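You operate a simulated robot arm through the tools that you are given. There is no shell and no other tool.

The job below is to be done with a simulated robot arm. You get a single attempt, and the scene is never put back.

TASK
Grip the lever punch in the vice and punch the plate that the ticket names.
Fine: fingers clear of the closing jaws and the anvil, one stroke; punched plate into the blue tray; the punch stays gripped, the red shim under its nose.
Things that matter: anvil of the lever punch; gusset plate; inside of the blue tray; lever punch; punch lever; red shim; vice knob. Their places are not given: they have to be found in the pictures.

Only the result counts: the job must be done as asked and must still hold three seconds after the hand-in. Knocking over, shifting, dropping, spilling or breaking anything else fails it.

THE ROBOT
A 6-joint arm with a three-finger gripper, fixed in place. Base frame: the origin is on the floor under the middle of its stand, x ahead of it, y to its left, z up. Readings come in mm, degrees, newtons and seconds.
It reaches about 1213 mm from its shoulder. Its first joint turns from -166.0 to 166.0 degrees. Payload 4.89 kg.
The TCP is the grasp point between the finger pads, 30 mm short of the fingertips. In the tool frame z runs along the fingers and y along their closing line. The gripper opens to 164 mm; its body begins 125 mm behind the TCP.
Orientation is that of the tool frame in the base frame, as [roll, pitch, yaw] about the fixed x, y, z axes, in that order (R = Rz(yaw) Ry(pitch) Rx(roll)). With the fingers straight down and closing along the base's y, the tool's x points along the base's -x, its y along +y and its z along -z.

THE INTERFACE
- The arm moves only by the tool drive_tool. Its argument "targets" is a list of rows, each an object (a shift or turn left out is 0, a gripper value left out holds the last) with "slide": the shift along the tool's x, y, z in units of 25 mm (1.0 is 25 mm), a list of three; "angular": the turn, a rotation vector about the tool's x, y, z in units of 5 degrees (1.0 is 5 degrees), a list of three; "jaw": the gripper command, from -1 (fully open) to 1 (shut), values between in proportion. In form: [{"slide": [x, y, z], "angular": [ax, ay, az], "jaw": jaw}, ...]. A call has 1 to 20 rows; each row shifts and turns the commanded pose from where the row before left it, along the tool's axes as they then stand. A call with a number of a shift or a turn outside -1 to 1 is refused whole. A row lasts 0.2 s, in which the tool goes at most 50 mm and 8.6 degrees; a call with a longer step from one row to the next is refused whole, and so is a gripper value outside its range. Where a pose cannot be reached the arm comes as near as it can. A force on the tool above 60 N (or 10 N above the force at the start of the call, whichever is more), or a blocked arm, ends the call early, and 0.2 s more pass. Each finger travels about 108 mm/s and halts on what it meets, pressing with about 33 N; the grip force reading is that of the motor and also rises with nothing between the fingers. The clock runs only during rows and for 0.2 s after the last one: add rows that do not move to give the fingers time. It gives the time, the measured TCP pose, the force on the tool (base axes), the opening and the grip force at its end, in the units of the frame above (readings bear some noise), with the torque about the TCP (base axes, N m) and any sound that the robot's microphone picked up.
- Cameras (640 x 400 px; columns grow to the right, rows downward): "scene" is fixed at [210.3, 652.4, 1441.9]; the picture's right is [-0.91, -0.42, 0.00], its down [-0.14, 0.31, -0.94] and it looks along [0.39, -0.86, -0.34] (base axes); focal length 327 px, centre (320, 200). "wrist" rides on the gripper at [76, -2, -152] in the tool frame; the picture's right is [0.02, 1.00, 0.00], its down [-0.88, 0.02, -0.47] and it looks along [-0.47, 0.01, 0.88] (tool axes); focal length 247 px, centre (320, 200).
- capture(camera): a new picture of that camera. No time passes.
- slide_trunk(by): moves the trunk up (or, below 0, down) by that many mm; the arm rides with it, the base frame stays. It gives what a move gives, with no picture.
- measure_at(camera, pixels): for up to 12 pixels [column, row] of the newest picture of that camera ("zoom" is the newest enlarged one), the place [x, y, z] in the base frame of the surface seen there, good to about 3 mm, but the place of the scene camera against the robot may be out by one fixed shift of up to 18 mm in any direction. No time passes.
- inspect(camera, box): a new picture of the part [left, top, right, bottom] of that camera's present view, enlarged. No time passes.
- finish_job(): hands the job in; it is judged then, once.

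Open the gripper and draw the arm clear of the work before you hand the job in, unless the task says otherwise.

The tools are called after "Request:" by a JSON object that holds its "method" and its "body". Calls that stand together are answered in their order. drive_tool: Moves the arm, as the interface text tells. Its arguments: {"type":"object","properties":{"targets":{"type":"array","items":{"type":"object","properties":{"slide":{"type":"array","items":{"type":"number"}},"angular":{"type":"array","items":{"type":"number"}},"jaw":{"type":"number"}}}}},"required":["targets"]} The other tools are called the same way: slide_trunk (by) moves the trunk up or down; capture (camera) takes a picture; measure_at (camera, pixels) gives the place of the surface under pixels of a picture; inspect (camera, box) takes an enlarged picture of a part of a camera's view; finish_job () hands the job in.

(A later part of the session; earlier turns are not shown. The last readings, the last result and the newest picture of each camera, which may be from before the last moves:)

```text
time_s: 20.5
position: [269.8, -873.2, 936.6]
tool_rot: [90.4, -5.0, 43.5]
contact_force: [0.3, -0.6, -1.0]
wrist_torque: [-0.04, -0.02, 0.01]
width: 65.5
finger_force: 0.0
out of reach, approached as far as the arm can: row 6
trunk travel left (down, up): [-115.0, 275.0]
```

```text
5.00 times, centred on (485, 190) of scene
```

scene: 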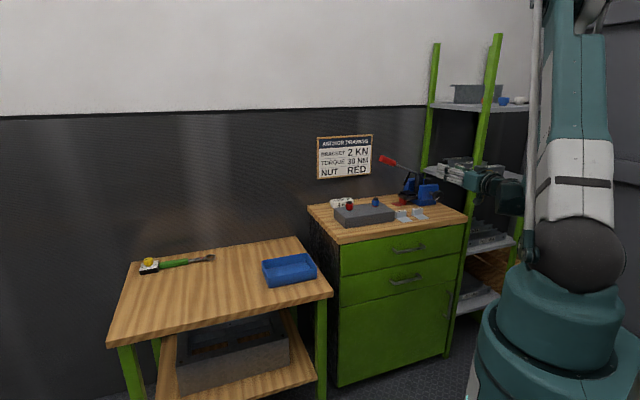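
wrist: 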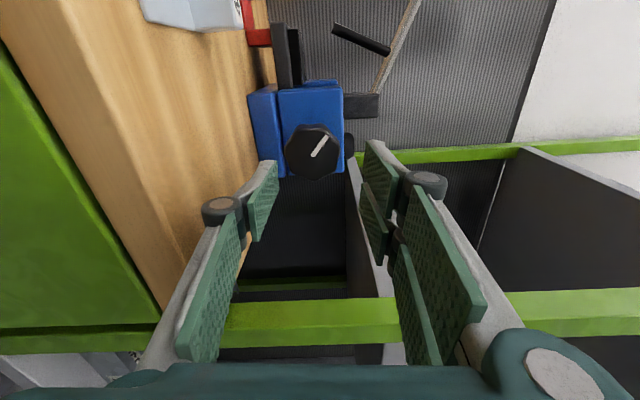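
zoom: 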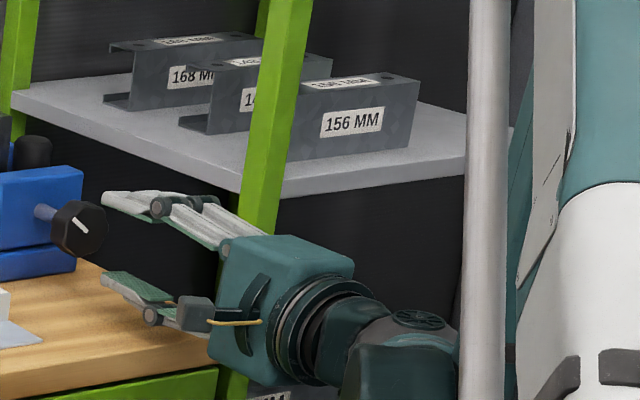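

The finger pads measure about ±13 mm wide (thumb) and ±30 mm (pair) across the tool's x. I raise the trunk 85 mm to get the hand above everything, then I'll unwind and stand the tool vertical.

Request:
{"method": "slide_trunk", "body": {"by": 85}}

Request:
{"method": "drive_tool", "body": {"targets": [{"slide": [0.5, 0.5, 0], "angular": [0, 0, -1], "jaw": 0.2}, {"slide": [0.5, 0.5, 0], "angular": [0, 0, -1]}, {"slide": [0.5, 0.5, 0], "angular": [0, 0, -1]}, {"slide": [0.3, 0.5, 0], "angular": [0, 0, -1]}, {"angular": [0, 0, -1]}, {"angular": [0, 0, -1]}, {"angular": [0, 0, -1]}, {"angular": [0, 0, -1]}, {"angular": [0, 0, -1]}, {"angular": [0, 0, -1]}, {"angular": [0, 0, -1]}, {"angular": [0, 0, -1]}, {"angular": [0, 0, -1]}, {"angular": [0, 0, -1]}, {"angular": [0, 0, -1]}, {"angular": [0, 0, -1]}, {"angular": [0, 0, -1]}, {"angular": [0, 0, -1]}, {"angular": [0, 0, -1]}]}}

```text
time_s: 21.7
position: [268.8, -873.9, 1022.5]
tool_rot: [90.3, -5.0, 43.5]
contact_force: [-0.8, -1.2, 1.1]
wrist_torque: [-0.01, -0.03, 0.01]
width: 65.7
finger_force: 0.0
trunk travel left (down, up): [-200.0, 190.0]
```

```text
time_s: 25.7
position: [302.5, -841.1, 1071.7]
tool_rot: [-172.4, 89.6, 141.1]
contact_force: [0.9, -0.1, -0.1]
wrist_torque: [0.04, -0.01, -0.01]
width: 65.7
finger_force: 0.1
trunk travel left (down, up): [-200.0, 190.0]
```

The tool is unwound and level at (302,-841,1072). I tilt back to 45° and move to about u=160, b=50, z=990 for a close view of the anvil, ram and jaw gap.

Request:
{"method": "drive_tool", "body": {"targets": [{"angular": [0, 1, 0], "jaw": 0.2}, {"angular": [0, 1, 0]}, {"angular": [0, 1, 0]}, {"angular": [0, 1, 0]}, {"angular": [0, 1, 0]}, {"angular": [0, 1, 0]}, {"angular": [0, 1, 0]}, {"angular": [0, 1, 0]}, {"angular": [0, 1, 0]}, {"slide": [0.474, 0.47, 0.686]}, {"slide": [0.474, 0.47, 0.686]}, {"slide": [0.474, 0.47, 0.686]}, {"slide": [0.474, 0.47, 0.686]}]}}

Request:
{"method": "capture", "body": {"camera": "wrist"}}

Request:
{"method": "inspect", "body": {"camera": "wrist", "box": [210, 80, 430, 280]}}

```text
time_s: 28.5
position: [347.6, -819.8, 988.9]
tool_rot: [-180.0, 44.5, 133.6]
contact_force: [-0.2, 0.6, -0.5]
wrist_torque: [-0.01, 0.01, 0.06]
width: 65.5
finger_force: 0.1
trunk travel left (down, up): [-200.0, 190.0]
```

```text
taken
```

wrist: 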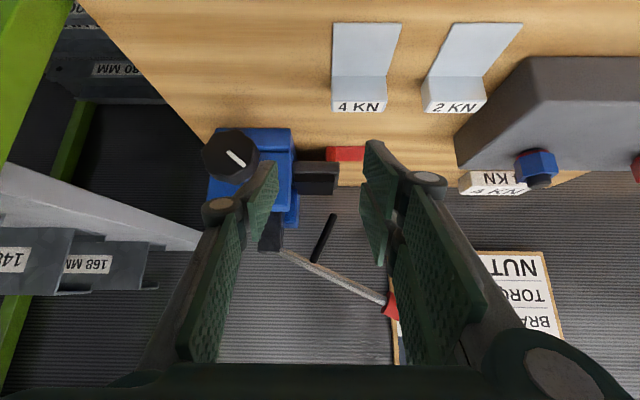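

```text
2.00 times, centred on (320, 180) of wrist
```

zoom: 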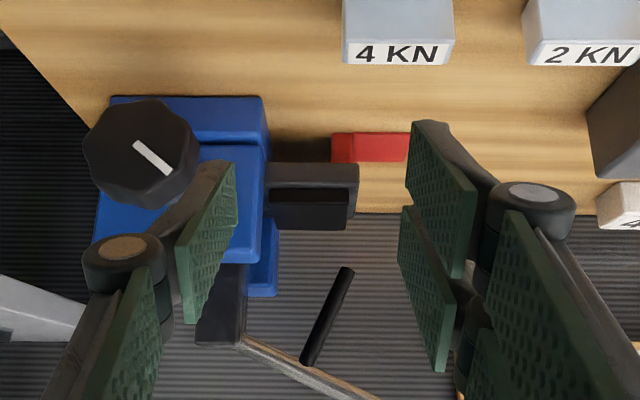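

Clear close view now: anvil at (315,178), rod tip at about (334,214), post at (268,235). I enlarge the anvil and measure its edges and the rod.

Request:
{"method": "inspect", "body": {"camera": "wrist", "box": [260, 140, 360, 260]}}

Request:
{"method": "measure_at", "body": {"camera": "wrist", "pixels": [[333, 216], [322, 243], [312, 260], [298, 163], [336, 163], [336, 172], [298, 180], [330, 180], [298, 192], [330, 192], [305, 186], [268, 240]]}}

```text
3.33 times, centred on (310, 200) of wrist
```

zoom: 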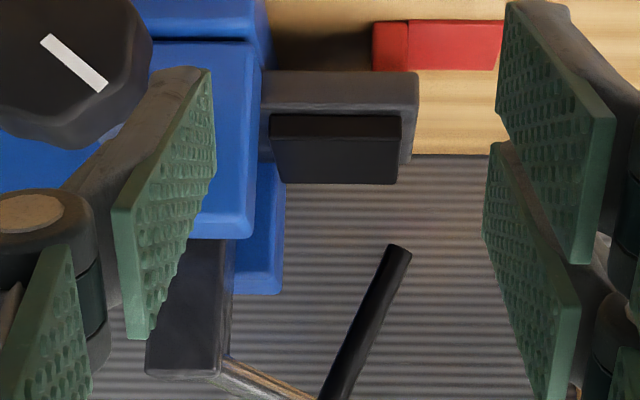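

```text
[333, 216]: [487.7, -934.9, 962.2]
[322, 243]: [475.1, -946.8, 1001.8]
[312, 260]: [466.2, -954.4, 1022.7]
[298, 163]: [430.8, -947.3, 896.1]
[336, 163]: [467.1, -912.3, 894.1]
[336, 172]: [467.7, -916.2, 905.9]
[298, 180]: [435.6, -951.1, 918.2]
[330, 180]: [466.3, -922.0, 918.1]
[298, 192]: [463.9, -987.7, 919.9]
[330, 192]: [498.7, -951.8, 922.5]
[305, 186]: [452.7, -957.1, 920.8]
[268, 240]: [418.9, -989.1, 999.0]
```

The anvil's black block spans about u=132–182, b=206–256, top z≈921, and the rod tip sits at u≈184, b≈231, z≈962. Now I measure the 4 KN plate's corners.

Request:
{"method": "inspect", "body": {"camera": "wrist", "box": [315, 10, 415, 125]}}

Request:
{"method": "measure_at", "body": {"camera": "wrist", "pixels": [[337, 27], [397, 27], [335, 73], [388, 73], [335, 80], [385, 80], [335, 98], [385, 98], [335, 109], [384, 109], [426, 109], [480, 110]]}}

```text
3.48 times, centred on (365, 68) of wrist
```

zoom: 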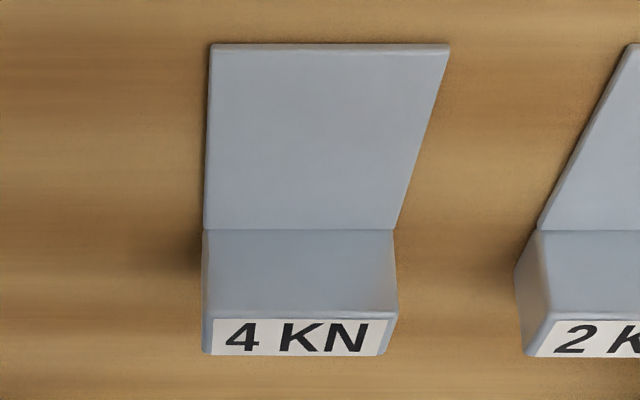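

```text
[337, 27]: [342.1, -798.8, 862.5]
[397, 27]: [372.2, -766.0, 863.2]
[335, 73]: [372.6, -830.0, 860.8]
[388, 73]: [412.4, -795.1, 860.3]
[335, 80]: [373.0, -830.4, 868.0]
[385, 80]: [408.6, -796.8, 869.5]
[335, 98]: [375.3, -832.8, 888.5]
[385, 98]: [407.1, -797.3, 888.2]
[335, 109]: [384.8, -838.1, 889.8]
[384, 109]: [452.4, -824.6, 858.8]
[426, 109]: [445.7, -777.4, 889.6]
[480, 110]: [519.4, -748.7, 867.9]
```

The 4 KN plate measures: flat u 168–221, b 26–76; tab u 168–221.6, b 76–93, height 30 mm. I'll pick it upright by the tab's 17 mm thickness, turn it 120°, set it down and regrip leaning to the front so the hand stays clear of lever and ram. First I stand the tool vertical over the tab and start turning.

Request:
{"method": "drive_tool", "body": {"targets": [{"angular": [0, 1, 0], "jaw": 0.2}, {"angular": [0, 1, 0]}, {"angular": [0, 1, 0]}, {"angular": [0, 1, 0]}, {"angular": [0, 1, 0]}, {"angular": [0, 1, 0]}, {"angular": [0, 1, 0]}, {"angular": [0, 1, 0]}, {"angular": [0, 0.9, 0]}, {"slide": [-0.68, 0.69, -0.5]}, {"slide": [-0.68, 0.69, -0.5]}, {"angular": [0, 0, 1]}, {"angular": [0, 0, 1]}, {"angular": [0, 0, 1]}, {"angular": [0, 0, 1]}, {"angular": [0, 0, 1]}, {"angular": [0, 0, 1]}, {"angular": [0, 0, 1]}, {"angular": [0, 0, 1]}, {"angular": [0, 0, 1]}]}}

Request:
{"method": "drive_tool", "body": {"targets": [{"angular": [0, 0, 1], "jaw": 0.2}, {"angular": [0, 0, 1]}, {"angular": [0, 0, 1]}, {"angular": [0, 0, 1]}, {"angular": [0, 0, 1]}, {"angular": [0, 0, 1]}, {"angular": [0, 0, 1]}, {"angular": [0, 0, 1]}, {"angular": [0, 0, 1]}]}}

Request:
{"method": "capture", "body": {"camera": "wrist"}}

```text
time_s: 32.7
position: [395.8, -819.7, 1015.2]
tool_rot: [180.0, 0.1, 88.4]
contact_force: [0.2, 0.2, 0.6]
wrist_torque: [0.02, -0.01, -0.01]
width: 65.6
finger_force: 0.1
trunk travel left (down, up): [-200.0, 190.0]
```

```text
time_s: 34.7
position: [395.3, -820.1, 1014.3]
tool_rot: [179.9, 0.1, 43.4]
contact_force: [-0.7, 0.5, -0.1]
wrist_torque: [0.02, -0.04, -0.03]
width: 65.8
finger_force: 0.1
trunk travel left (down, up): [-200.0, 190.0]
```

```text
taken
```

wrist: 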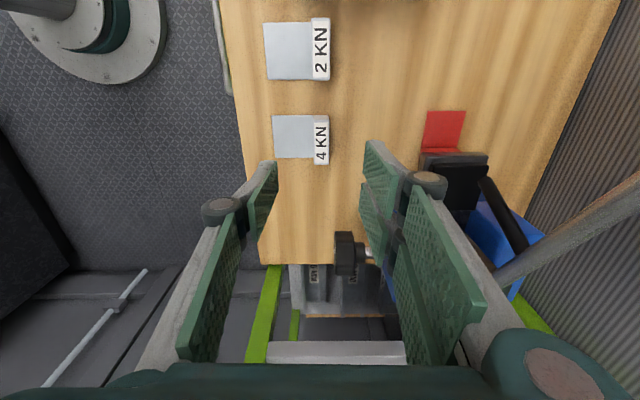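

The hand is vertical at (395.3,-820.1), yaw 43.4, with the 4 KN tab at about (321,140), centred between the fingers. I check the tab's position from this view.

Request:
{"method": "measure_at", "body": {"camera": "wrist", "pixels": [[316, 120], [327, 120], [315, 160], [327, 160], [321, 140], [276, 118], [276, 155], [308, 155], [323, 45], [305, 140], [315, 168], [325, 168]]}}

Request:
{"method": "inspect", "body": {"camera": "wrist", "box": [250, 90, 390, 190]}}

```text
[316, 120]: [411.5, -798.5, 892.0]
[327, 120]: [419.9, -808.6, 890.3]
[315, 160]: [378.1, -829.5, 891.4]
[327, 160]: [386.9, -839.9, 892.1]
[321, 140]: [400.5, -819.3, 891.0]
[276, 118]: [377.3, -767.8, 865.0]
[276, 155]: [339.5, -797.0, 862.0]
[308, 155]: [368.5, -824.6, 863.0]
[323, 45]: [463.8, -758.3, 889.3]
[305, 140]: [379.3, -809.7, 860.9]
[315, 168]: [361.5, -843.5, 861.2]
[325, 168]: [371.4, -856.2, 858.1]
```

```text
4.00 times, centred on (320, 140) of wrist
```

zoom: 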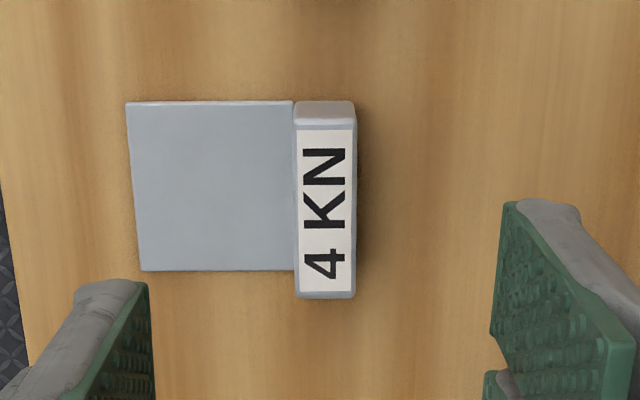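

The tab centre is at u≈195.5, b≈85, top z≈891; the tool is at (195.2, 83.3). I shift 1.7 mm and lower to z≈898 (tips about 8 mm above the bench), then close on the tab.

Request:
{"method": "drive_tool", "body": {"targets": [{"slide": [0, 0.07, 0.93], "jaw": 0.2}, {"slide": [0, 0, 0.93]}, {"slide": [0, 0, 0.93]}, {"slide": [0, 0, 0.93]}, {"slide": [0, 0, 0.9]}, {"jaw": 1.0}, {"jaw": 1.0}, {"jaw": 1.0}, {"jaw": 1.0}]}}

Request:
{"method": "capture", "body": {"camera": "wrist"}}

```text
time_s: 36.7
position: [397.5, -821.3, 899.3]
tool_rot: [179.9, 0.1, 43.5]
contact_force: [0.2, 0.2, 2.2]
wrist_torque: [0.08, -0.09, 0.02]
width: 17.3
finger_force: 33.3
trunk travel left (down, up): [-200.0, 190.0]
```

```text
taken
```

wrist: 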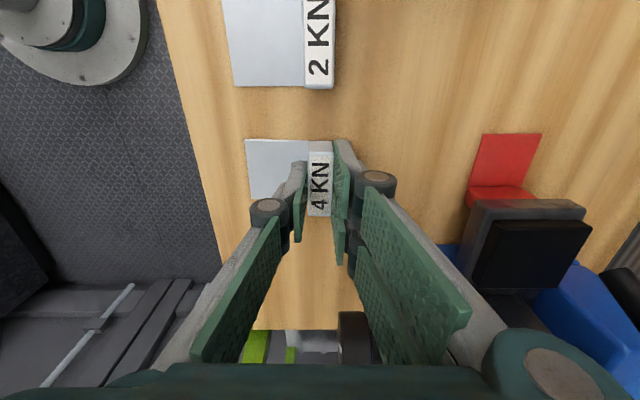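

The 4 KN tab is gripped (17.3 mm, 33 N). I lift 60 mm and begin turning the plate 120° (negative about tool z).

Request:
{"method": "drive_tool", "body": {"targets": [{"slide": [0, 0, -0.8], "jaw": 1.0}, {"slide": [0, 0, -0.8]}, {"slide": [0, 0, -0.8]}, {"angular": [0, 0, -1]}, {"angular": [0, 0, -1]}, {"angular": [0, 0, -1]}, {"angular": [0, 0, -1]}, {"angular": [0, 0, -1]}, {"angular": [0, 0, -1]}, {"angular": [0, 0, -1]}, {"angular": [0, 0, -1]}, {"angular": [0, 0, -1]}, {"angular": [0, 0, -1]}, {"angular": [0, 0, -1]}, {"angular": [0, 0, -1]}, {"angular": [0, 0, -1]}, {"angular": [0, 0, -1]}, {"angular": [0, 0, -1]}, {"angular": [0, 0, -1]}]}}

Request:
{"method": "drive_tool", "body": {"targets": [{"angular": [0, 0, -1], "jaw": 1.0}, {"angular": [0, 0, -1]}, {"angular": [0, 0, -1]}, {"angular": [0, 0, -1]}, {"angular": [0, 0, -1]}, {"angular": [0, 0, -1]}, {"angular": [0, 0, -1]}, {"angular": [0, 0, -1]}, {"slide": [0.7, 0.04, 0]}]}}

Request:
{"method": "capture", "body": {"camera": "wrist"}}

Request:
{"method": "inspect", "body": {"camera": "scene", "box": [370, 140, 490, 240]}}

```text
time_s: 40.7
position: [397.5, -821.2, 958.1]
tool_rot: [179.8, 0.2, 123.5]
contact_force: [0.2, 0.5, -0.5]
wrist_torque: [-0.01, -0.01, 0.01]
width: 17.3
finger_force: 33.4
trunk travel left (down, up): [-200.0, 190.0]
```

```text
time_s: 42.7
position: [381.3, -815.2, 959.6]
tool_rot: [-180.0, -0.1, 163.6]
contact_force: [0.1, 0.2, -0.3]
wrist_torque: [0.04, 0.09, 0.0]
width: 17.4
finger_force: 32.9
trunk travel left (down, up): [-200.0, 190.0]
```

```text
taken
```

wrist: 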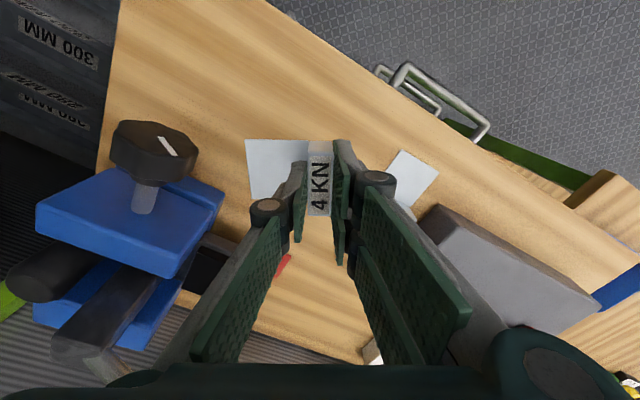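

```text
4.00 times, centred on (430, 190) of scene
```

zoom: 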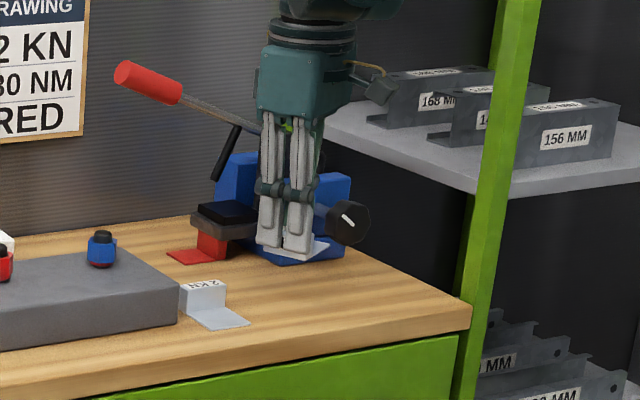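

The plate now points its flat toward the vice side as planned, at (381.3,-815.2), yaw 163.6. I set it down by lowering 60 mm, open to about 44 mm and lift the hand off.

Request:
{"method": "drive_tool", "body": {"targets": [{"slide": [0, 0, 0.8], "jaw": 1.0}, {"slide": [0, 0, 0.8]}, {"slide": [0, 0, 0.78]}, {"slide": [0, 0, 0]}, {"jaw": 0.46}, {"jaw": 0.46}, {"slide": [0, 0, -0.8]}, {"slide": [0, 0, -1]}, {"slide": [0, 0, -1]}, {"slide": [0, 0, -1]}]}}

Request:
{"method": "capture", "body": {"camera": "wrist"}}

```text
time_s: 44.9
position: [379.2, -815.9, 994.7]
tool_rot: [179.9, 0.1, 163.5]
contact_force: [0.8, -0.9, -0.9]
wrist_torque: [0.0, 0.0, -0.01]
width: 44.2
finger_force: 0.0
trunk travel left (down, up): [-200.0, 190.0]
```

```text
taken
```

wrist: 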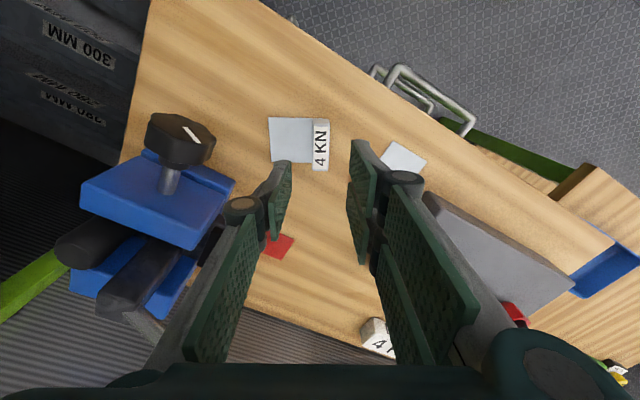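

The plate stands free at about (300,142) with its tab at (321,145). I measure the tab corners for the leaning regrip.

Request:
{"method": "inspect", "body": {"camera": "wrist", "box": [250, 90, 390, 190]}}

Request:
{"method": "measure_at", "body": {"camera": "wrist", "pixels": [[317, 124], [327, 124], [315, 165], [326, 166], [321, 145], [273, 121], [275, 158], [308, 158], [295, 140], [321, 125], [321, 165], [400, 160]]}}

```text
4.00 times, centred on (320, 140) of wrist
```

zoom: 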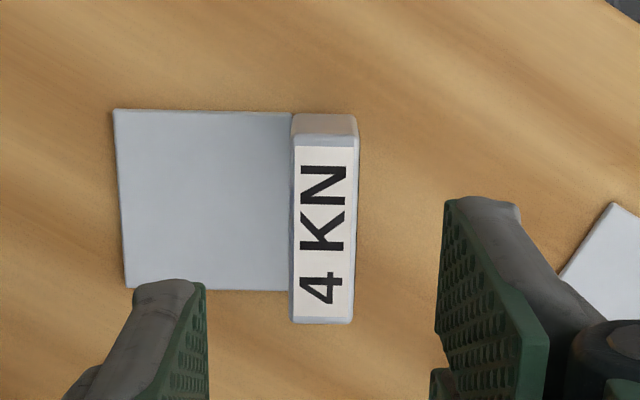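

```text
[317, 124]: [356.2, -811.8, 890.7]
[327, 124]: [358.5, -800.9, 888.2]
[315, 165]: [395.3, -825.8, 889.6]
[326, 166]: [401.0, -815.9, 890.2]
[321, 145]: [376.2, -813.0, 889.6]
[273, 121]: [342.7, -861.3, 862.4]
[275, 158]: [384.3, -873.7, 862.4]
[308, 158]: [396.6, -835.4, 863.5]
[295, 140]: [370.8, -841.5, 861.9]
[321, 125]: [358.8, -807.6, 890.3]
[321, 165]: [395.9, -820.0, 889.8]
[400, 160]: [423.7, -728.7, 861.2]
```

The tab centre lies almost exactly under the tool. I tilt the tool 45° so it leans to the front, then descend to about 22 mm behind the tab's centre at z≈908, keeping the lower finger about 5 mm above the bench.

Request:
{"method": "drive_tool", "body": {"targets": [{"angular": [0, -1, 0], "jaw": 0.46}, {"angular": [0, -1, 0]}, {"angular": [0, -1, 0]}, {"angular": [0, -1, 0]}, {"angular": [0, -1, 0]}, {"angular": [0, -1, 0]}, {"angular": [0, -1, 0]}, {"angular": [0, -1, 0]}, {"angular": [0, -1, 0]}, {"slide": [0.77, 0.01, 0.46]}, {"slide": [0.77, 0.01, 0.46]}, {"slide": [0.77, 0.01, 0.46]}, {"slide": [0.7, 0.01, 0.39]}]}}

Request:
{"method": "capture", "body": {"camera": "wrist"}}

Request:
{"method": "inspect", "body": {"camera": "scene", "box": [370, 140, 490, 240]}}

```text
time_s: 47.7
position: [360.9, -808.3, 910.0]
tool_rot: [-179.8, 45.2, 163.6]
contact_force: [-0.1, -0.6, 1.2]
wrist_torque: [-0.03, 0.03, -0.05]
width: 44.5
finger_force: 0.0
trunk travel left (down, up): [-200.0, 190.0]
```

```text
taken
```

wrist: 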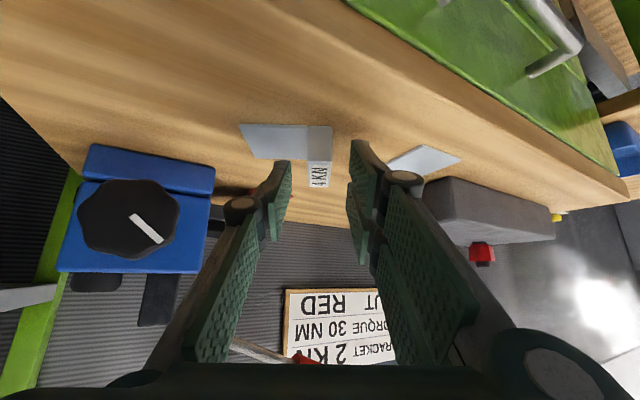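

```text
4.00 times, centred on (430, 190) of scene
```

zoom: 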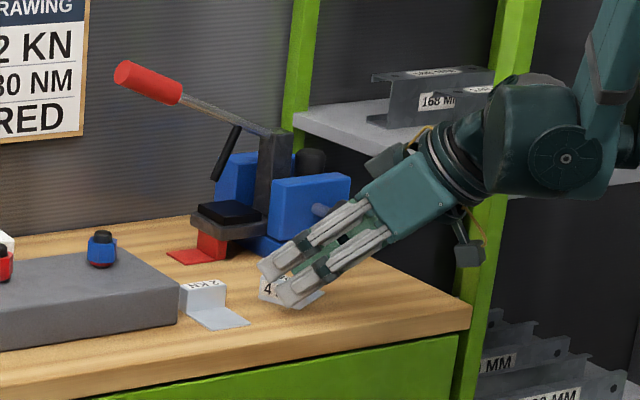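

The tab at (318,170) is between the pads, with the tool at z=910 and about 20 mm in front of its centre. I drop 3 mm more and close on it.

Request:
{"method": "drive_tool", "body": {"targets": [{"slide": [0.14, 0, 0.03], "jaw": 0.46}, {"jaw": 1.0}, {"jaw": 1.0}, {"jaw": 1.0}, {"jaw": 1.0}]}}

Request:
{"method": "capture", "body": {"camera": "wrist"}}

Request:
{"method": "inspect", "body": {"camera": "wrist", "box": [230, 100, 410, 240]}}

```text
time_s: 48.9
position: [358.6, -808.5, 906.9]
tool_rot: [-180.0, 45.1, 163.7]
contact_force: [0.6, 0.4, 1.3]
wrist_torque: [-0.03, -0.12, 0.03]
width: 17.1
finger_force: 32.7
trunk travel left (down, up): [-200.0, 190.0]
```

```text
taken
```

wrist: 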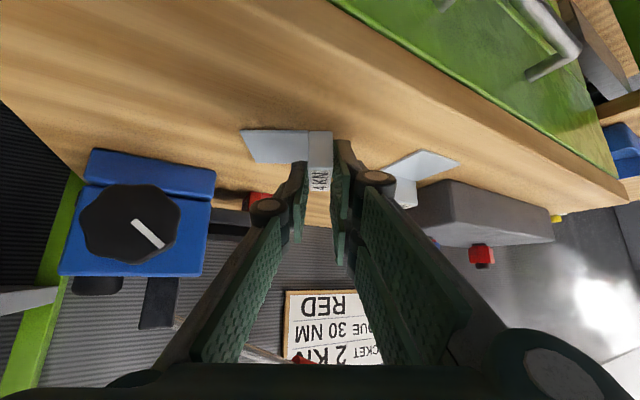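

```text
2.86 times, centred on (320, 170) of wrist
```

zoom: 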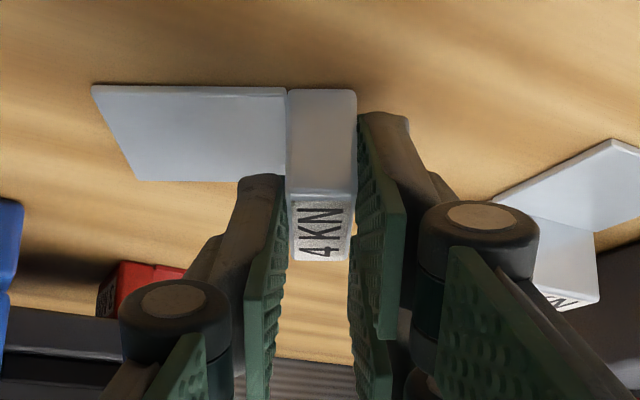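

Gripped at 17.1 mm. I measure the flat and the tab as held, to get the plate's pose relative to the tool before lifting.

Request:
{"method": "measure_at", "body": {"camera": "wrist", "pixels": [[245, 132], [305, 132], [260, 161], [290, 161], [275, 145], [312, 133], [329, 133], [314, 163], [330, 163], [316, 185], [328, 186], [320, 148]]}}

```text
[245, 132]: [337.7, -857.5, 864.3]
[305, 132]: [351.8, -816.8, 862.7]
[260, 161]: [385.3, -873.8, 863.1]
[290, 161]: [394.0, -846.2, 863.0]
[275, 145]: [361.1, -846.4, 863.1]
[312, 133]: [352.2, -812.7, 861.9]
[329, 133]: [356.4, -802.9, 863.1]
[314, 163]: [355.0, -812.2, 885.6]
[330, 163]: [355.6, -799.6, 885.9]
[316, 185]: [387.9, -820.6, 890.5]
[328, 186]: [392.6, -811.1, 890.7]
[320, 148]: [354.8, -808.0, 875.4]
```

The plate sits e −4.5…48.5 and f −8.5…58 mm from the tool, and its underside is about 46.9 mm below TCP. I lift it to z≈1000 and carry it to a start point 45 mm short of the anvil, on the open front-left side.

Request:
{"method": "drive_tool", "body": {"targets": [{"slide": [-0.66, 0, -0.66], "jaw": 1.0}, {"slide": [-0.66, 0, -0.66]}, {"slide": [-0.66, 0, -0.66]}, {"slide": [-0.66, 0, -0.66]}, {"slide": [-0.704, -0.31, 0.704]}, {"slide": [-0.704, -0.31, 0.704]}, {"slide": [-0.704, -0.31, 0.704]}, {"slide": [-0.704, -0.31, 0.704]}, {"slide": [-0.704, -0.31, 0.704]}]}}

Request:
{"method": "capture", "body": {"camera": "wrist"}}

Request:
{"method": "inspect", "body": {"camera": "scene", "box": [370, 140, 470, 220]}}

```text
time_s: 50.9
position: [466.8, -881.8, 1000.6]
tool_rot: [-179.8, 45.2, 163.5]
contact_force: [-0.7, 1.0, -0.1]
wrist_torque: [-0.06, 0.05, -0.06]
width: 17.1
finger_force: 32.8
trunk travel left (down, up): [-200.0, 190.0]
```

```text
taken
```

wrist: 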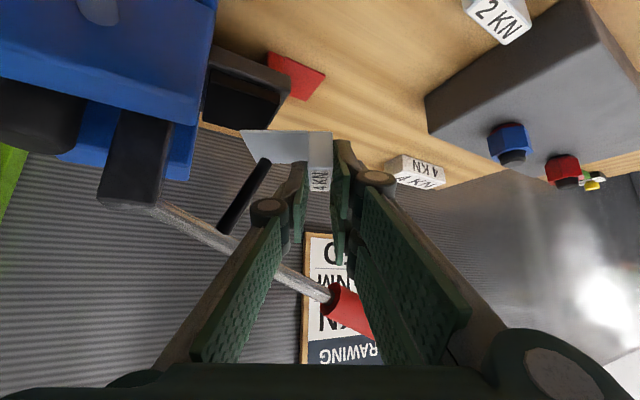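

```text
5.00 times, centred on (420, 180) of scene
```

zoom: 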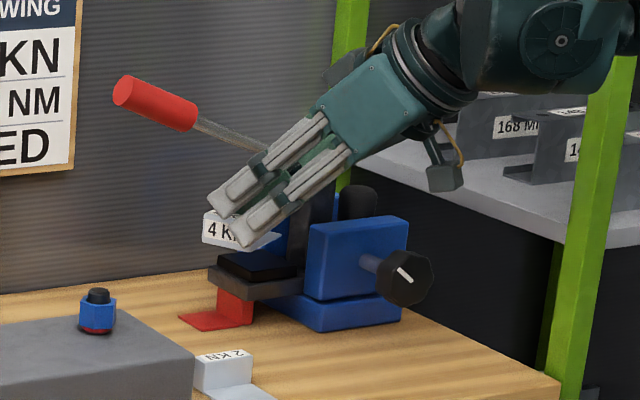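

The plate is held level with no contact; the rod tip shows at (265,163) just beyond the flat. I verify the anvil's position from this view before lowering.

Request:
{"method": "inspect", "body": {"camera": "wrist", "box": [190, 30, 350, 230]}}

Request:
{"method": "measure_at", "body": {"camera": "wrist", "pixels": [[210, 85], [272, 100], [240, 100], [206, 120], [225, 122], [264, 165], [258, 170], [245, 133], [300, 158], [270, 140], [290, 78], [222, 232]]}}

```text
2.00 times, centred on (270, 130) of wrist
```

zoom: 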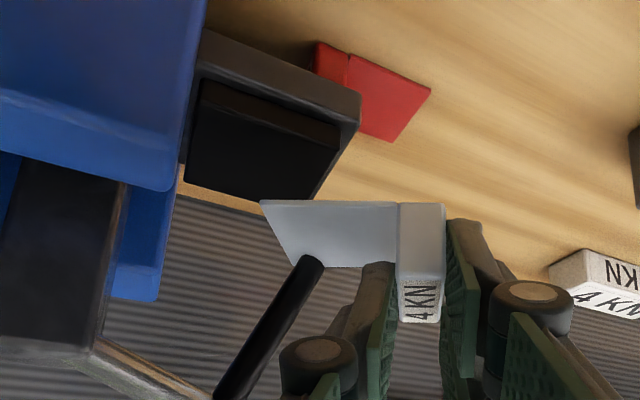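

```text
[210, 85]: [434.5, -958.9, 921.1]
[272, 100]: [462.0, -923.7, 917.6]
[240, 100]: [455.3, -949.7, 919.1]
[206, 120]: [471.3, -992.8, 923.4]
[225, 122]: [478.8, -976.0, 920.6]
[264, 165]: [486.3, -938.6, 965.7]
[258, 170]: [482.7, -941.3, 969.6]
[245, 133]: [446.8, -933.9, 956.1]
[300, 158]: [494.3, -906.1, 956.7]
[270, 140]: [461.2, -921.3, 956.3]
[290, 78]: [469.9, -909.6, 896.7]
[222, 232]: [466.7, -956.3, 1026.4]
```

The anvil centre is confirmed at about (156.5,231.5) in cabinet axes with its top at z≈920. I lower the plate 28 mm (underside ~4 mm above the anvil), then slide it in along its flat direction in small steps.

Request:
{"method": "drive_tool", "body": {"targets": [{"slide": [0.4, 0, 0.4], "jaw": 1.0}, {"slide": [0.4, 0, 0.4]}, {"slide": [0, -0.5, 0]}, {"slide": [0, -0.5, 0]}]}}

Request:
{"method": "capture", "body": {"camera": "wrist"}}

Request:
{"method": "inspect", "body": {"camera": "wrist", "box": [190, 30, 350, 230]}}

Request:
{"method": "inspect", "body": {"camera": "scene", "box": [385, 165, 445, 215]}}

```text
time_s: 51.9
position: [460.0, -905.9, 973.1]
tool_rot: [-179.9, 45.1, 163.6]
contact_force: [0.4, -0.2, -1.6]
wrist_torque: [-0.04, 0.03, -0.01]
width: 17.1
finger_force: 32.9
trunk travel left (down, up): [-200.0, 190.0]
```

```text
taken
```

wrist: 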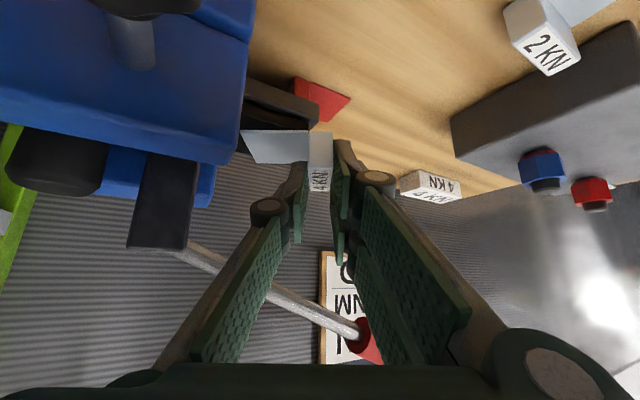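

```text
2.00 times, centred on (270, 130) of wrist
```

zoom: 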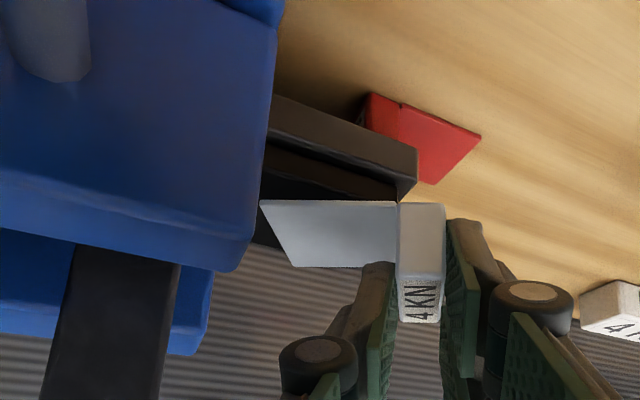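

```text
8.00 times, centred on (415, 190) of scene
```

zoom: 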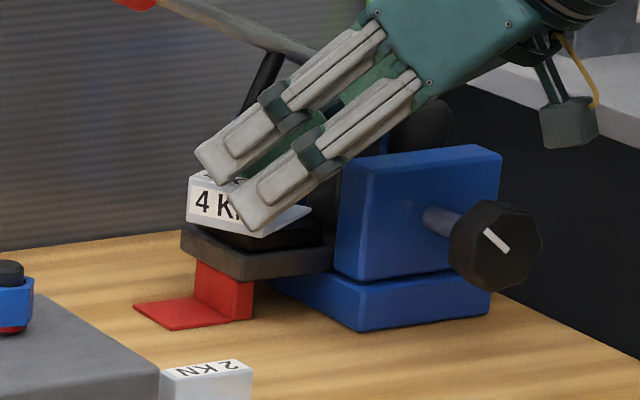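

The plate is over the anvil's edge with 19 mm left to go. The raised rod is only a few mm from the thumb tip, so I first ease 5 mm toward the front, then slide the remaining distance slowly.

Request:
{"method": "drive_tool", "body": {"targets": [{"slide": [0.14, 0, -0.14], "jaw": 1.0}, {"slide": [0, -0.26, 0]}, {"slide": [0, -0.26, 0]}, {"slide": [0, -0.25, 0]}]}}

Request:
{"method": "capture", "body": {"camera": "wrist"}}

Request:
{"method": "inspect", "body": {"camera": "wrist", "box": [190, 50, 370, 250]}}

Request:
{"method": "inspect", "body": {"camera": "scene", "box": [385, 165, 445, 215]}}

```text
time_s: 52.9
position: [448.8, -922.2, 972.4]
tool_rot: [-179.9, 45.1, 163.6]
contact_force: [-1.0, 0.6, -0.4]
wrist_torque: [-0.02, 0.01, 0.02]
width: 17.3
finger_force: 33.4
trunk travel left (down, up): [-200.0, 190.0]
```

```text
taken
```

wrist: 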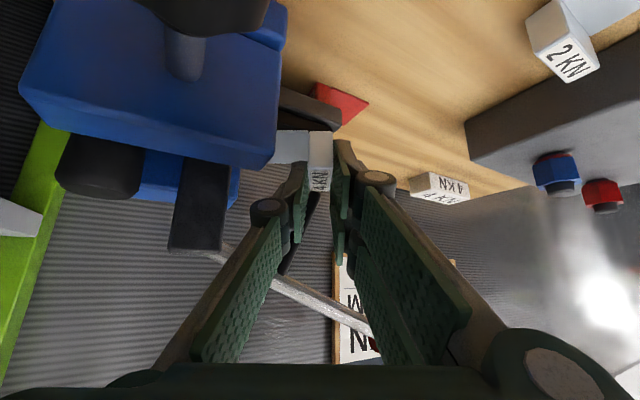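

```text
2.00 times, centred on (280, 150) of wrist
```

zoom: 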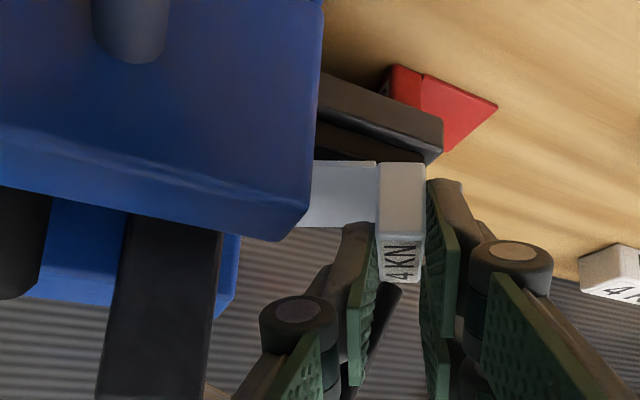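

```text
8.00 times, centred on (415, 190) of scene
```

zoom: 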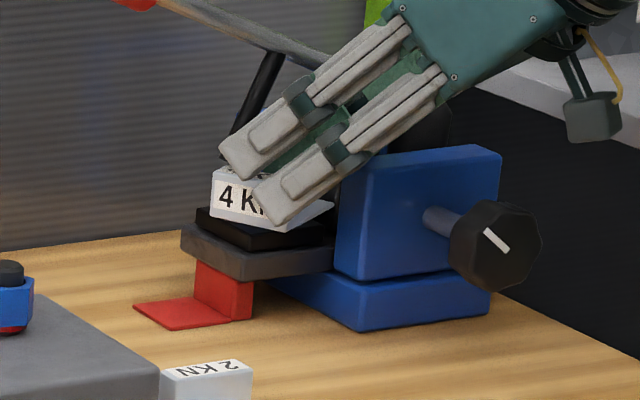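

The plate is over the anvil at the intended place, with no contact forces. I lower about 4.5 mm until it just touches.

Request:
{"method": "drive_tool", "body": {"targets": [{"slide": [0.065, 0, 0.065], "jaw": 1.0}, {"slide": [0.065, 0, 0.065]}, {"slide": [0, 0, 0]}]}}

Request:
{"method": "inspect", "body": {"camera": "scene", "box": [385, 165, 445, 215]}}

```text
time_s: 53.7
position: [448.0, -922.6, 967.7]
tool_rot: [-179.9, 45.1, 163.6]
contact_force: [-0.2, 0.4, -1.0]
wrist_torque: [0.01, 0.02, -0.01]
width: 17.3
finger_force: 32.9
trunk travel left (down, up): [-200.0, 190.0]
```

```text
8.00 times, centred on (415, 190) of scene
```

zoom: 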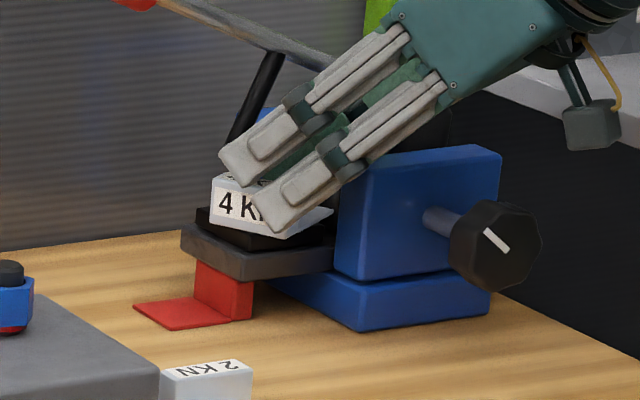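

Still no contact at z=967.7. I lower in roughly 0.7 mm steps and watch the vertical force.

Request:
{"method": "drive_tool", "body": {"targets": [{"slide": [0.02, 0, 0.02], "jaw": 1.0}, {"slide": [0.02, 0, 0.02]}, {"slide": [0, 0, 0]}]}}

```text
time_s: 54.5
position: [449.5, -921.5, 968.2]
tool_rot: [-180.0, 45.1, 163.5]
contact_force: [2.2, -2.6, 8.3]
wrist_torque: [-0.09, -0.3, -0.05]
width: 17.2
finger_force: 33.1
trunk travel left (down, up): [-200.0, 190.0]
```

Contact felt (8 N upward). I open gently to about 30 mm and check the plate stays put.

Request:
{"method": "drive_tool", "body": {"targets": [{"jaw": 0.75}, {"jaw": 0.68}, {"jaw": 0.63}, {"jaw": 0.63}]}}

Request:
{"method": "capture", "body": {"camera": "wrist"}}

Request:
{"method": "inspect", "body": {"camera": "scene", "box": [385, 165, 445, 215]}}

```text
time_s: 55.5
position: [447.9, -921.6, 966.8]
tool_rot: [-179.9, 45.1, 163.5]
contact_force: [0.2, 0.6, -0.1]
wrist_torque: [0.0, 0.0, -0.02]
width: 30.1
finger_force: 0.1
trunk travel left (down, up): [-200.0, 190.0]
```

```text
taken
```

wrist: 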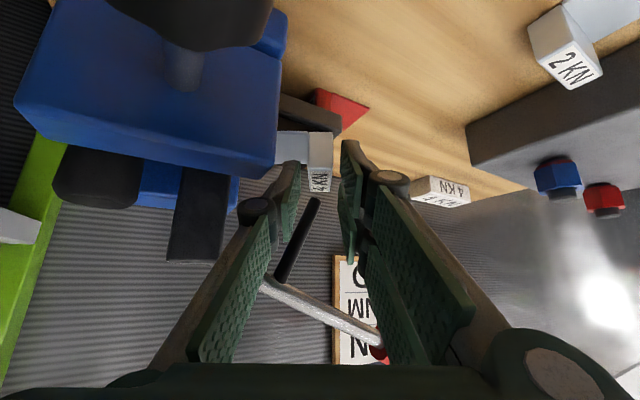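

```text
8.00 times, centred on (415, 190) of scene
```

zoom: 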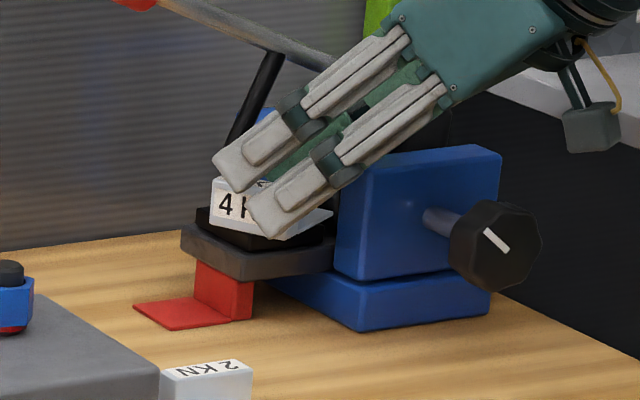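

The plate rests on the anvil and the fingers are free around the tab. I withdraw straight back along the fingers by about 125 mm.

Request:
{"method": "drive_tool", "body": {"targets": [{"slide": [0, 0, -0.6], "jaw": 0.63}, {"slide": [0, 0, -1]}, {"slide": [0, 0, -1]}, {"slide": [0, 0, -1]}, {"slide": [0, 0, -1]}, {"slide": [0, 0, -0.4]}]}}

Request:
{"method": "capture", "body": {"camera": "wrist"}}

Request:
{"method": "inspect", "body": {"camera": "wrist", "box": [220, 90, 400, 270]}}

Request:
{"method": "inspect", "body": {"camera": "scene", "box": [370, 150, 450, 220]}}

```text
time_s: 56.9
position: [364.2, -896.5, 1056.1]
tool_rot: [180.0, 45.0, 163.5]
contact_force: [0.6, -0.5, 0.1]
wrist_torque: [-0.02, 0.01, 0.0]
width: 30.1
finger_force: 0.2
trunk travel left (down, up): [-200.0, 190.0]
```

```text
taken
```

wrist: 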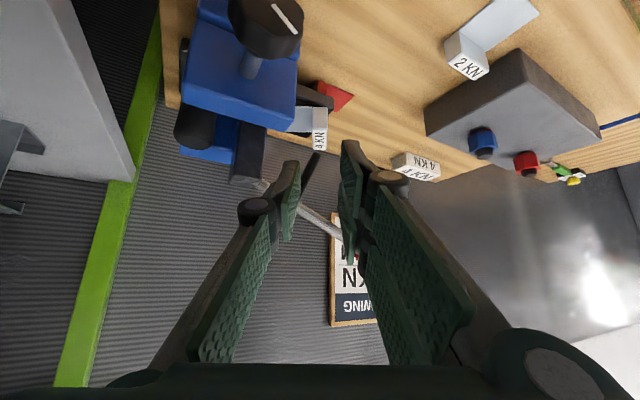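

```text
2.22 times, centred on (310, 180) of wrist
```

zoom: 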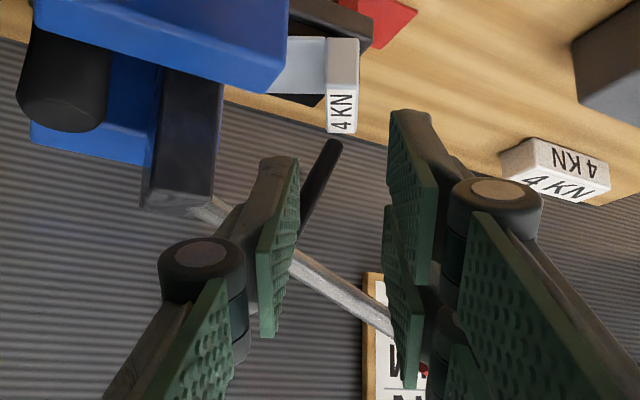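

```text
5.71 times, centred on (410, 185) of scene
```

zoom: 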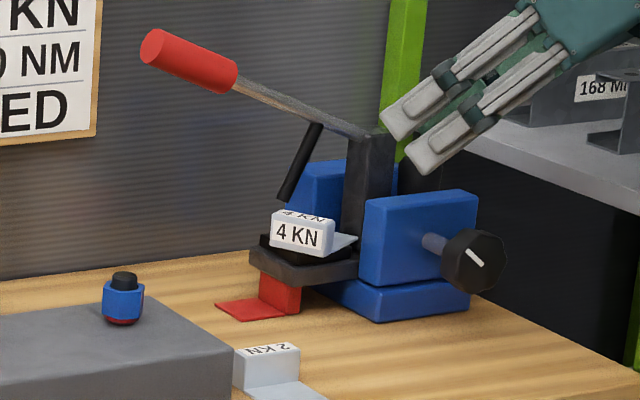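

The plate rests level on the anvil, but the raised rod tip is very near the tab's inner edge, so I measure the plate, rod and anvil to see whether the rod would clear the tab on its way down.

Request:
{"method": "inspect", "body": {"camera": "wrist", "box": [270, 80, 360, 190]}}

Request:
{"method": "measure_at", "body": {"camera": "wrist", "pixels": [[315, 109], [326, 109], [315, 124], [326, 124], [314, 148], [325, 148], [319, 135], [297, 110], [297, 128], [310, 130], [318, 156], [312, 172]]}}

```text
3.64 times, centred on (315, 135) of wrist
```

zoom: 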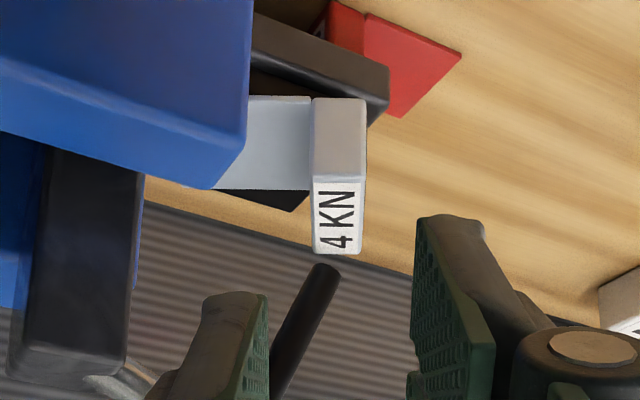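

```text
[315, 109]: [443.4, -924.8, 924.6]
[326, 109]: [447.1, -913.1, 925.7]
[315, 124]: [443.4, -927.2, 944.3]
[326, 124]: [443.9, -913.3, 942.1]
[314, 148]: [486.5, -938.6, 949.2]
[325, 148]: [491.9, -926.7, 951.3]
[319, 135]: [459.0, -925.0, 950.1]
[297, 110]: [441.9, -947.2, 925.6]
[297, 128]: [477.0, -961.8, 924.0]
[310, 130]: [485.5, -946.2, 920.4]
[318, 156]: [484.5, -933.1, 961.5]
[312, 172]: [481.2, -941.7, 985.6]
```

The tab's inner rear corner is only 2–3 mm from the rod's downward path. To give the rod a clear way onto the flat, I go back in along the same line, regrip, and shift the plate about 6.5 mm outward.

Request:
{"method": "drive_tool", "body": {"targets": [{"slide": [0, 0, 1], "jaw": 0.63}, {"slide": [0, 0, 1]}, {"slide": [0, 0, 1]}, {"slide": [0, 0, 1]}, {"slide": [0, 0, 0.6]}, {"slide": [0, 0, 0.4]}]}}

Request:
{"method": "capture", "body": {"camera": "wrist"}}

```text
time_s: 58.3
position: [449.4, -922.5, 966.0]
tool_rot: [-179.9, 45.1, 163.7]
contact_force: [0.6, 1.2, 1.1]
wrist_torque: [0.0, -0.01, 0.0]
width: 30.3
finger_force: 0.1
trunk travel left (down, up): [-200.0, 190.0]
```

```text
taken
```

wrist: 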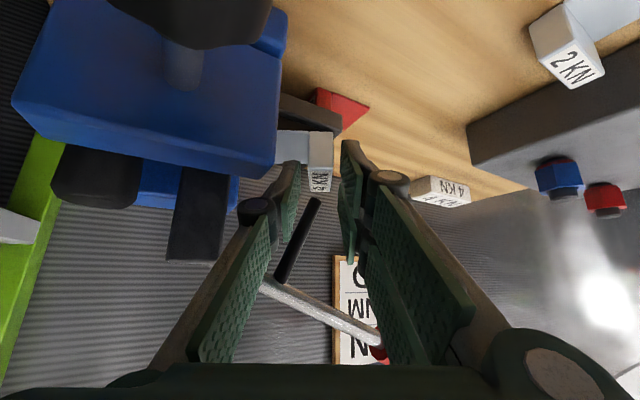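

Back in place with the tab centred between the pads. I close, lift 2 mm, shift 6.5 mm outward (+tool y) and come down to just above contact.

Request:
{"method": "drive_tool", "body": {"targets": [{"jaw": 1.0}, {"jaw": 1.0}, {"jaw": 1.0}, {"slide": [-0.057, 0, -0.057]}, {"slide": [0, 0.13, 0]}, {"slide": [0, 0.13, 0]}, {"slide": [0, 0, 0]}]}}

```text
time_s: 59.9
position: [451.4, -917.3, 967.8]
tool_rot: [-179.8, 45.1, 163.5]
contact_force: [0.2, 0.8, -1.3]
wrist_torque: [0.01, 0.05, 0.01]
width: 17.3
finger_force: 33.4
trunk travel left (down, up): [-200.0, 190.0]
```

The plate moved about 5.6 mm outward, with no contact force. I lower about 2 mm to touch the anvil.

Request:
{"method": "drive_tool", "body": {"targets": [{"slide": [0.03, 0.01, 0.03], "jaw": 1.0}, {"slide": [0.025, 0.01, 0.025]}, {"slide": [0, 0, 0]}]}}

```text
time_s: 60.7
position: [450.2, -913.7, 967.9]
tool_rot: [-179.9, 45.1, 163.5]
contact_force: [-0.1, -0.3, -0.9]
wrist_torque: [-0.02, 0.02, 0.0]
width: 17.3
finger_force: 32.7
trunk travel left (down, up): [-200.0, 190.0]
```

The readings jitter by a mm or two; I take a still reading to see where the tool really is.

Request:
{"method": "drive_tool", "body": {"targets": [{"slide": [0, 0, 0], "jaw": 1.0}]}}

Request:
{"method": "capture", "body": {"camera": "wrist"}}

Request:
{"method": "inspect", "body": {"camera": "wrist", "box": [240, 80, 380, 220]}}

Request:
{"method": "inspect", "body": {"camera": "scene", "box": [385, 165, 445, 215]}}

```text
time_s: 61.1
position: [450.9, -915.5, 965.9]
tool_rot: [-179.9, 45.1, 163.5]
contact_force: [-0.1, -0.6, -1.2]
wrist_torque: [0.0, -0.05, 0.0]
width: 17.3
finger_force: 33.2
trunk travel left (down, up): [-200.0, 190.0]
```

```text
taken
```

wrist: 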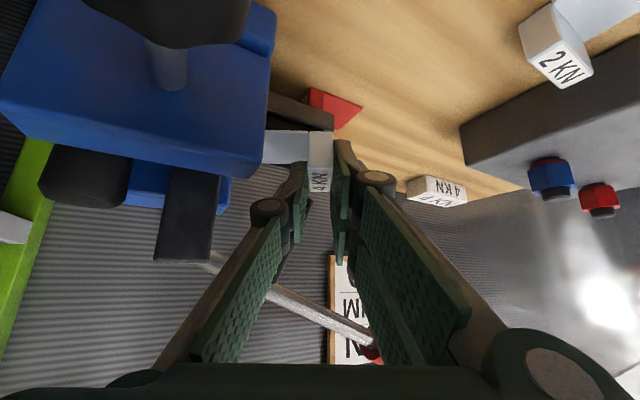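

```text
2.86 times, centred on (310, 150) of wrist
```

zoom: 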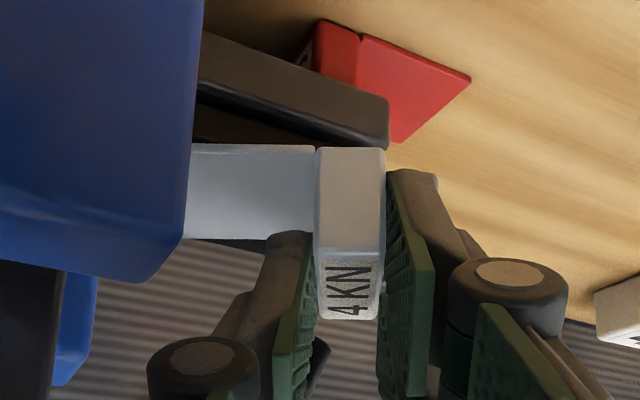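

```text
8.00 times, centred on (415, 190) of scene
```

zoom: 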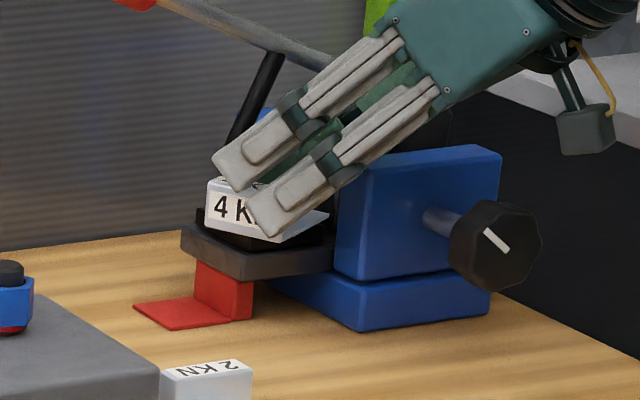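

The tool is at about (451,-915.5,966), so the plate has moved roughly 6.8 mm outward. I keep lowering in small steps to make contact.

Request:
{"method": "drive_tool", "body": {"targets": [{"slide": [0.02, 0, 0.02], "jaw": 1.0}, {"slide": [0.02, 0, 0.02]}, {"slide": [0, 0, 0]}]}}

```text
time_s: 61.9
position: [451.0, -914.6, 966.0]
tool_rot: [-179.9, 45.1, 163.5]
contact_force: [4.0, -1.4, 16.3]
wrist_torque: [-0.29, -0.44, 0.01]
width: 17.3
finger_force: 33.4
trunk travel left (down, up): [-200.0, 190.0]
```

Contact at 16 N. I release gently and withdraw straight back along the fingers again.

Request:
{"method": "drive_tool", "body": {"targets": [{"slide": [-0.01, 0, -0.01], "jaw": 0.78}, {"jaw": 0.7}, {"jaw": 0.63}, {"jaw": 0.63}, {"slide": [0, 0, -0.6]}, {"slide": [0, 0, -1]}, {"slide": [0, 0, -1]}, {"slide": [0, 0, -1]}, {"slide": [0, 0, -1]}, {"slide": [0, 0, -0.4]}]}}

Request:
{"method": "capture", "body": {"camera": "wrist"}}

Request:
{"method": "inspect", "body": {"camera": "wrist", "box": [270, 80, 360, 190]}}

Request:
{"method": "inspect", "body": {"camera": "scene", "box": [370, 150, 450, 220]}}

```text
time_s: 64.1
position: [366.3, -890.5, 1054.6]
tool_rot: [179.9, 45.1, 163.5]
contact_force: [0.0, 0.1, 0.8]
wrist_torque: [0.01, 0.02, 0.0]
width: 30.4
finger_force: 0.1
trunk travel left (down, up): [-200.0, 190.0]
```

```text
taken
```

wrist: 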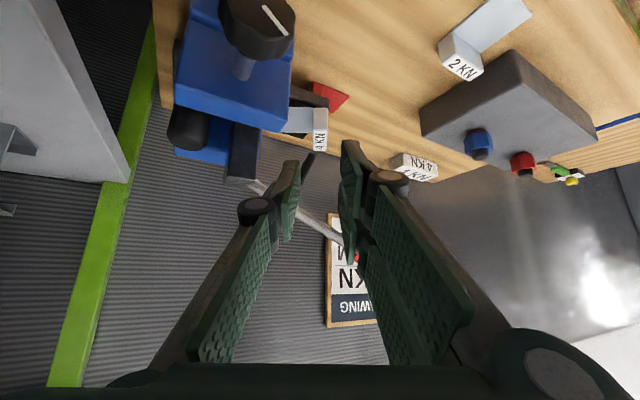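

```text
3.64 times, centred on (315, 135) of wrist
```

zoom: 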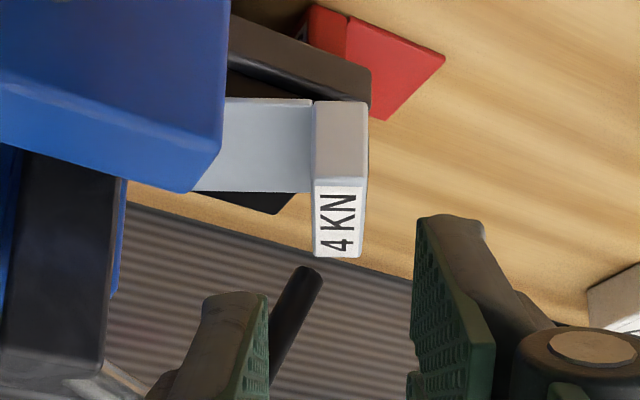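

```text
5.71 times, centred on (410, 185) of scene
```

zoom: 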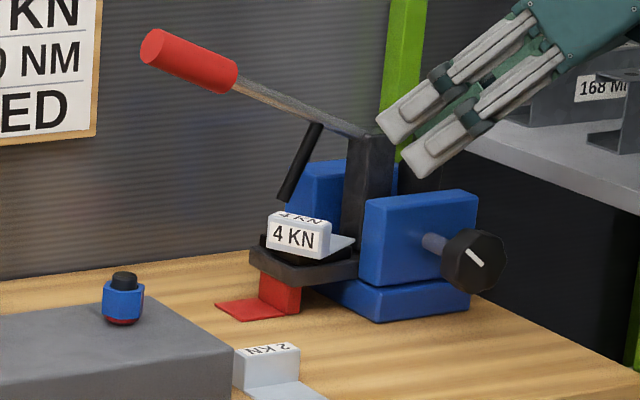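

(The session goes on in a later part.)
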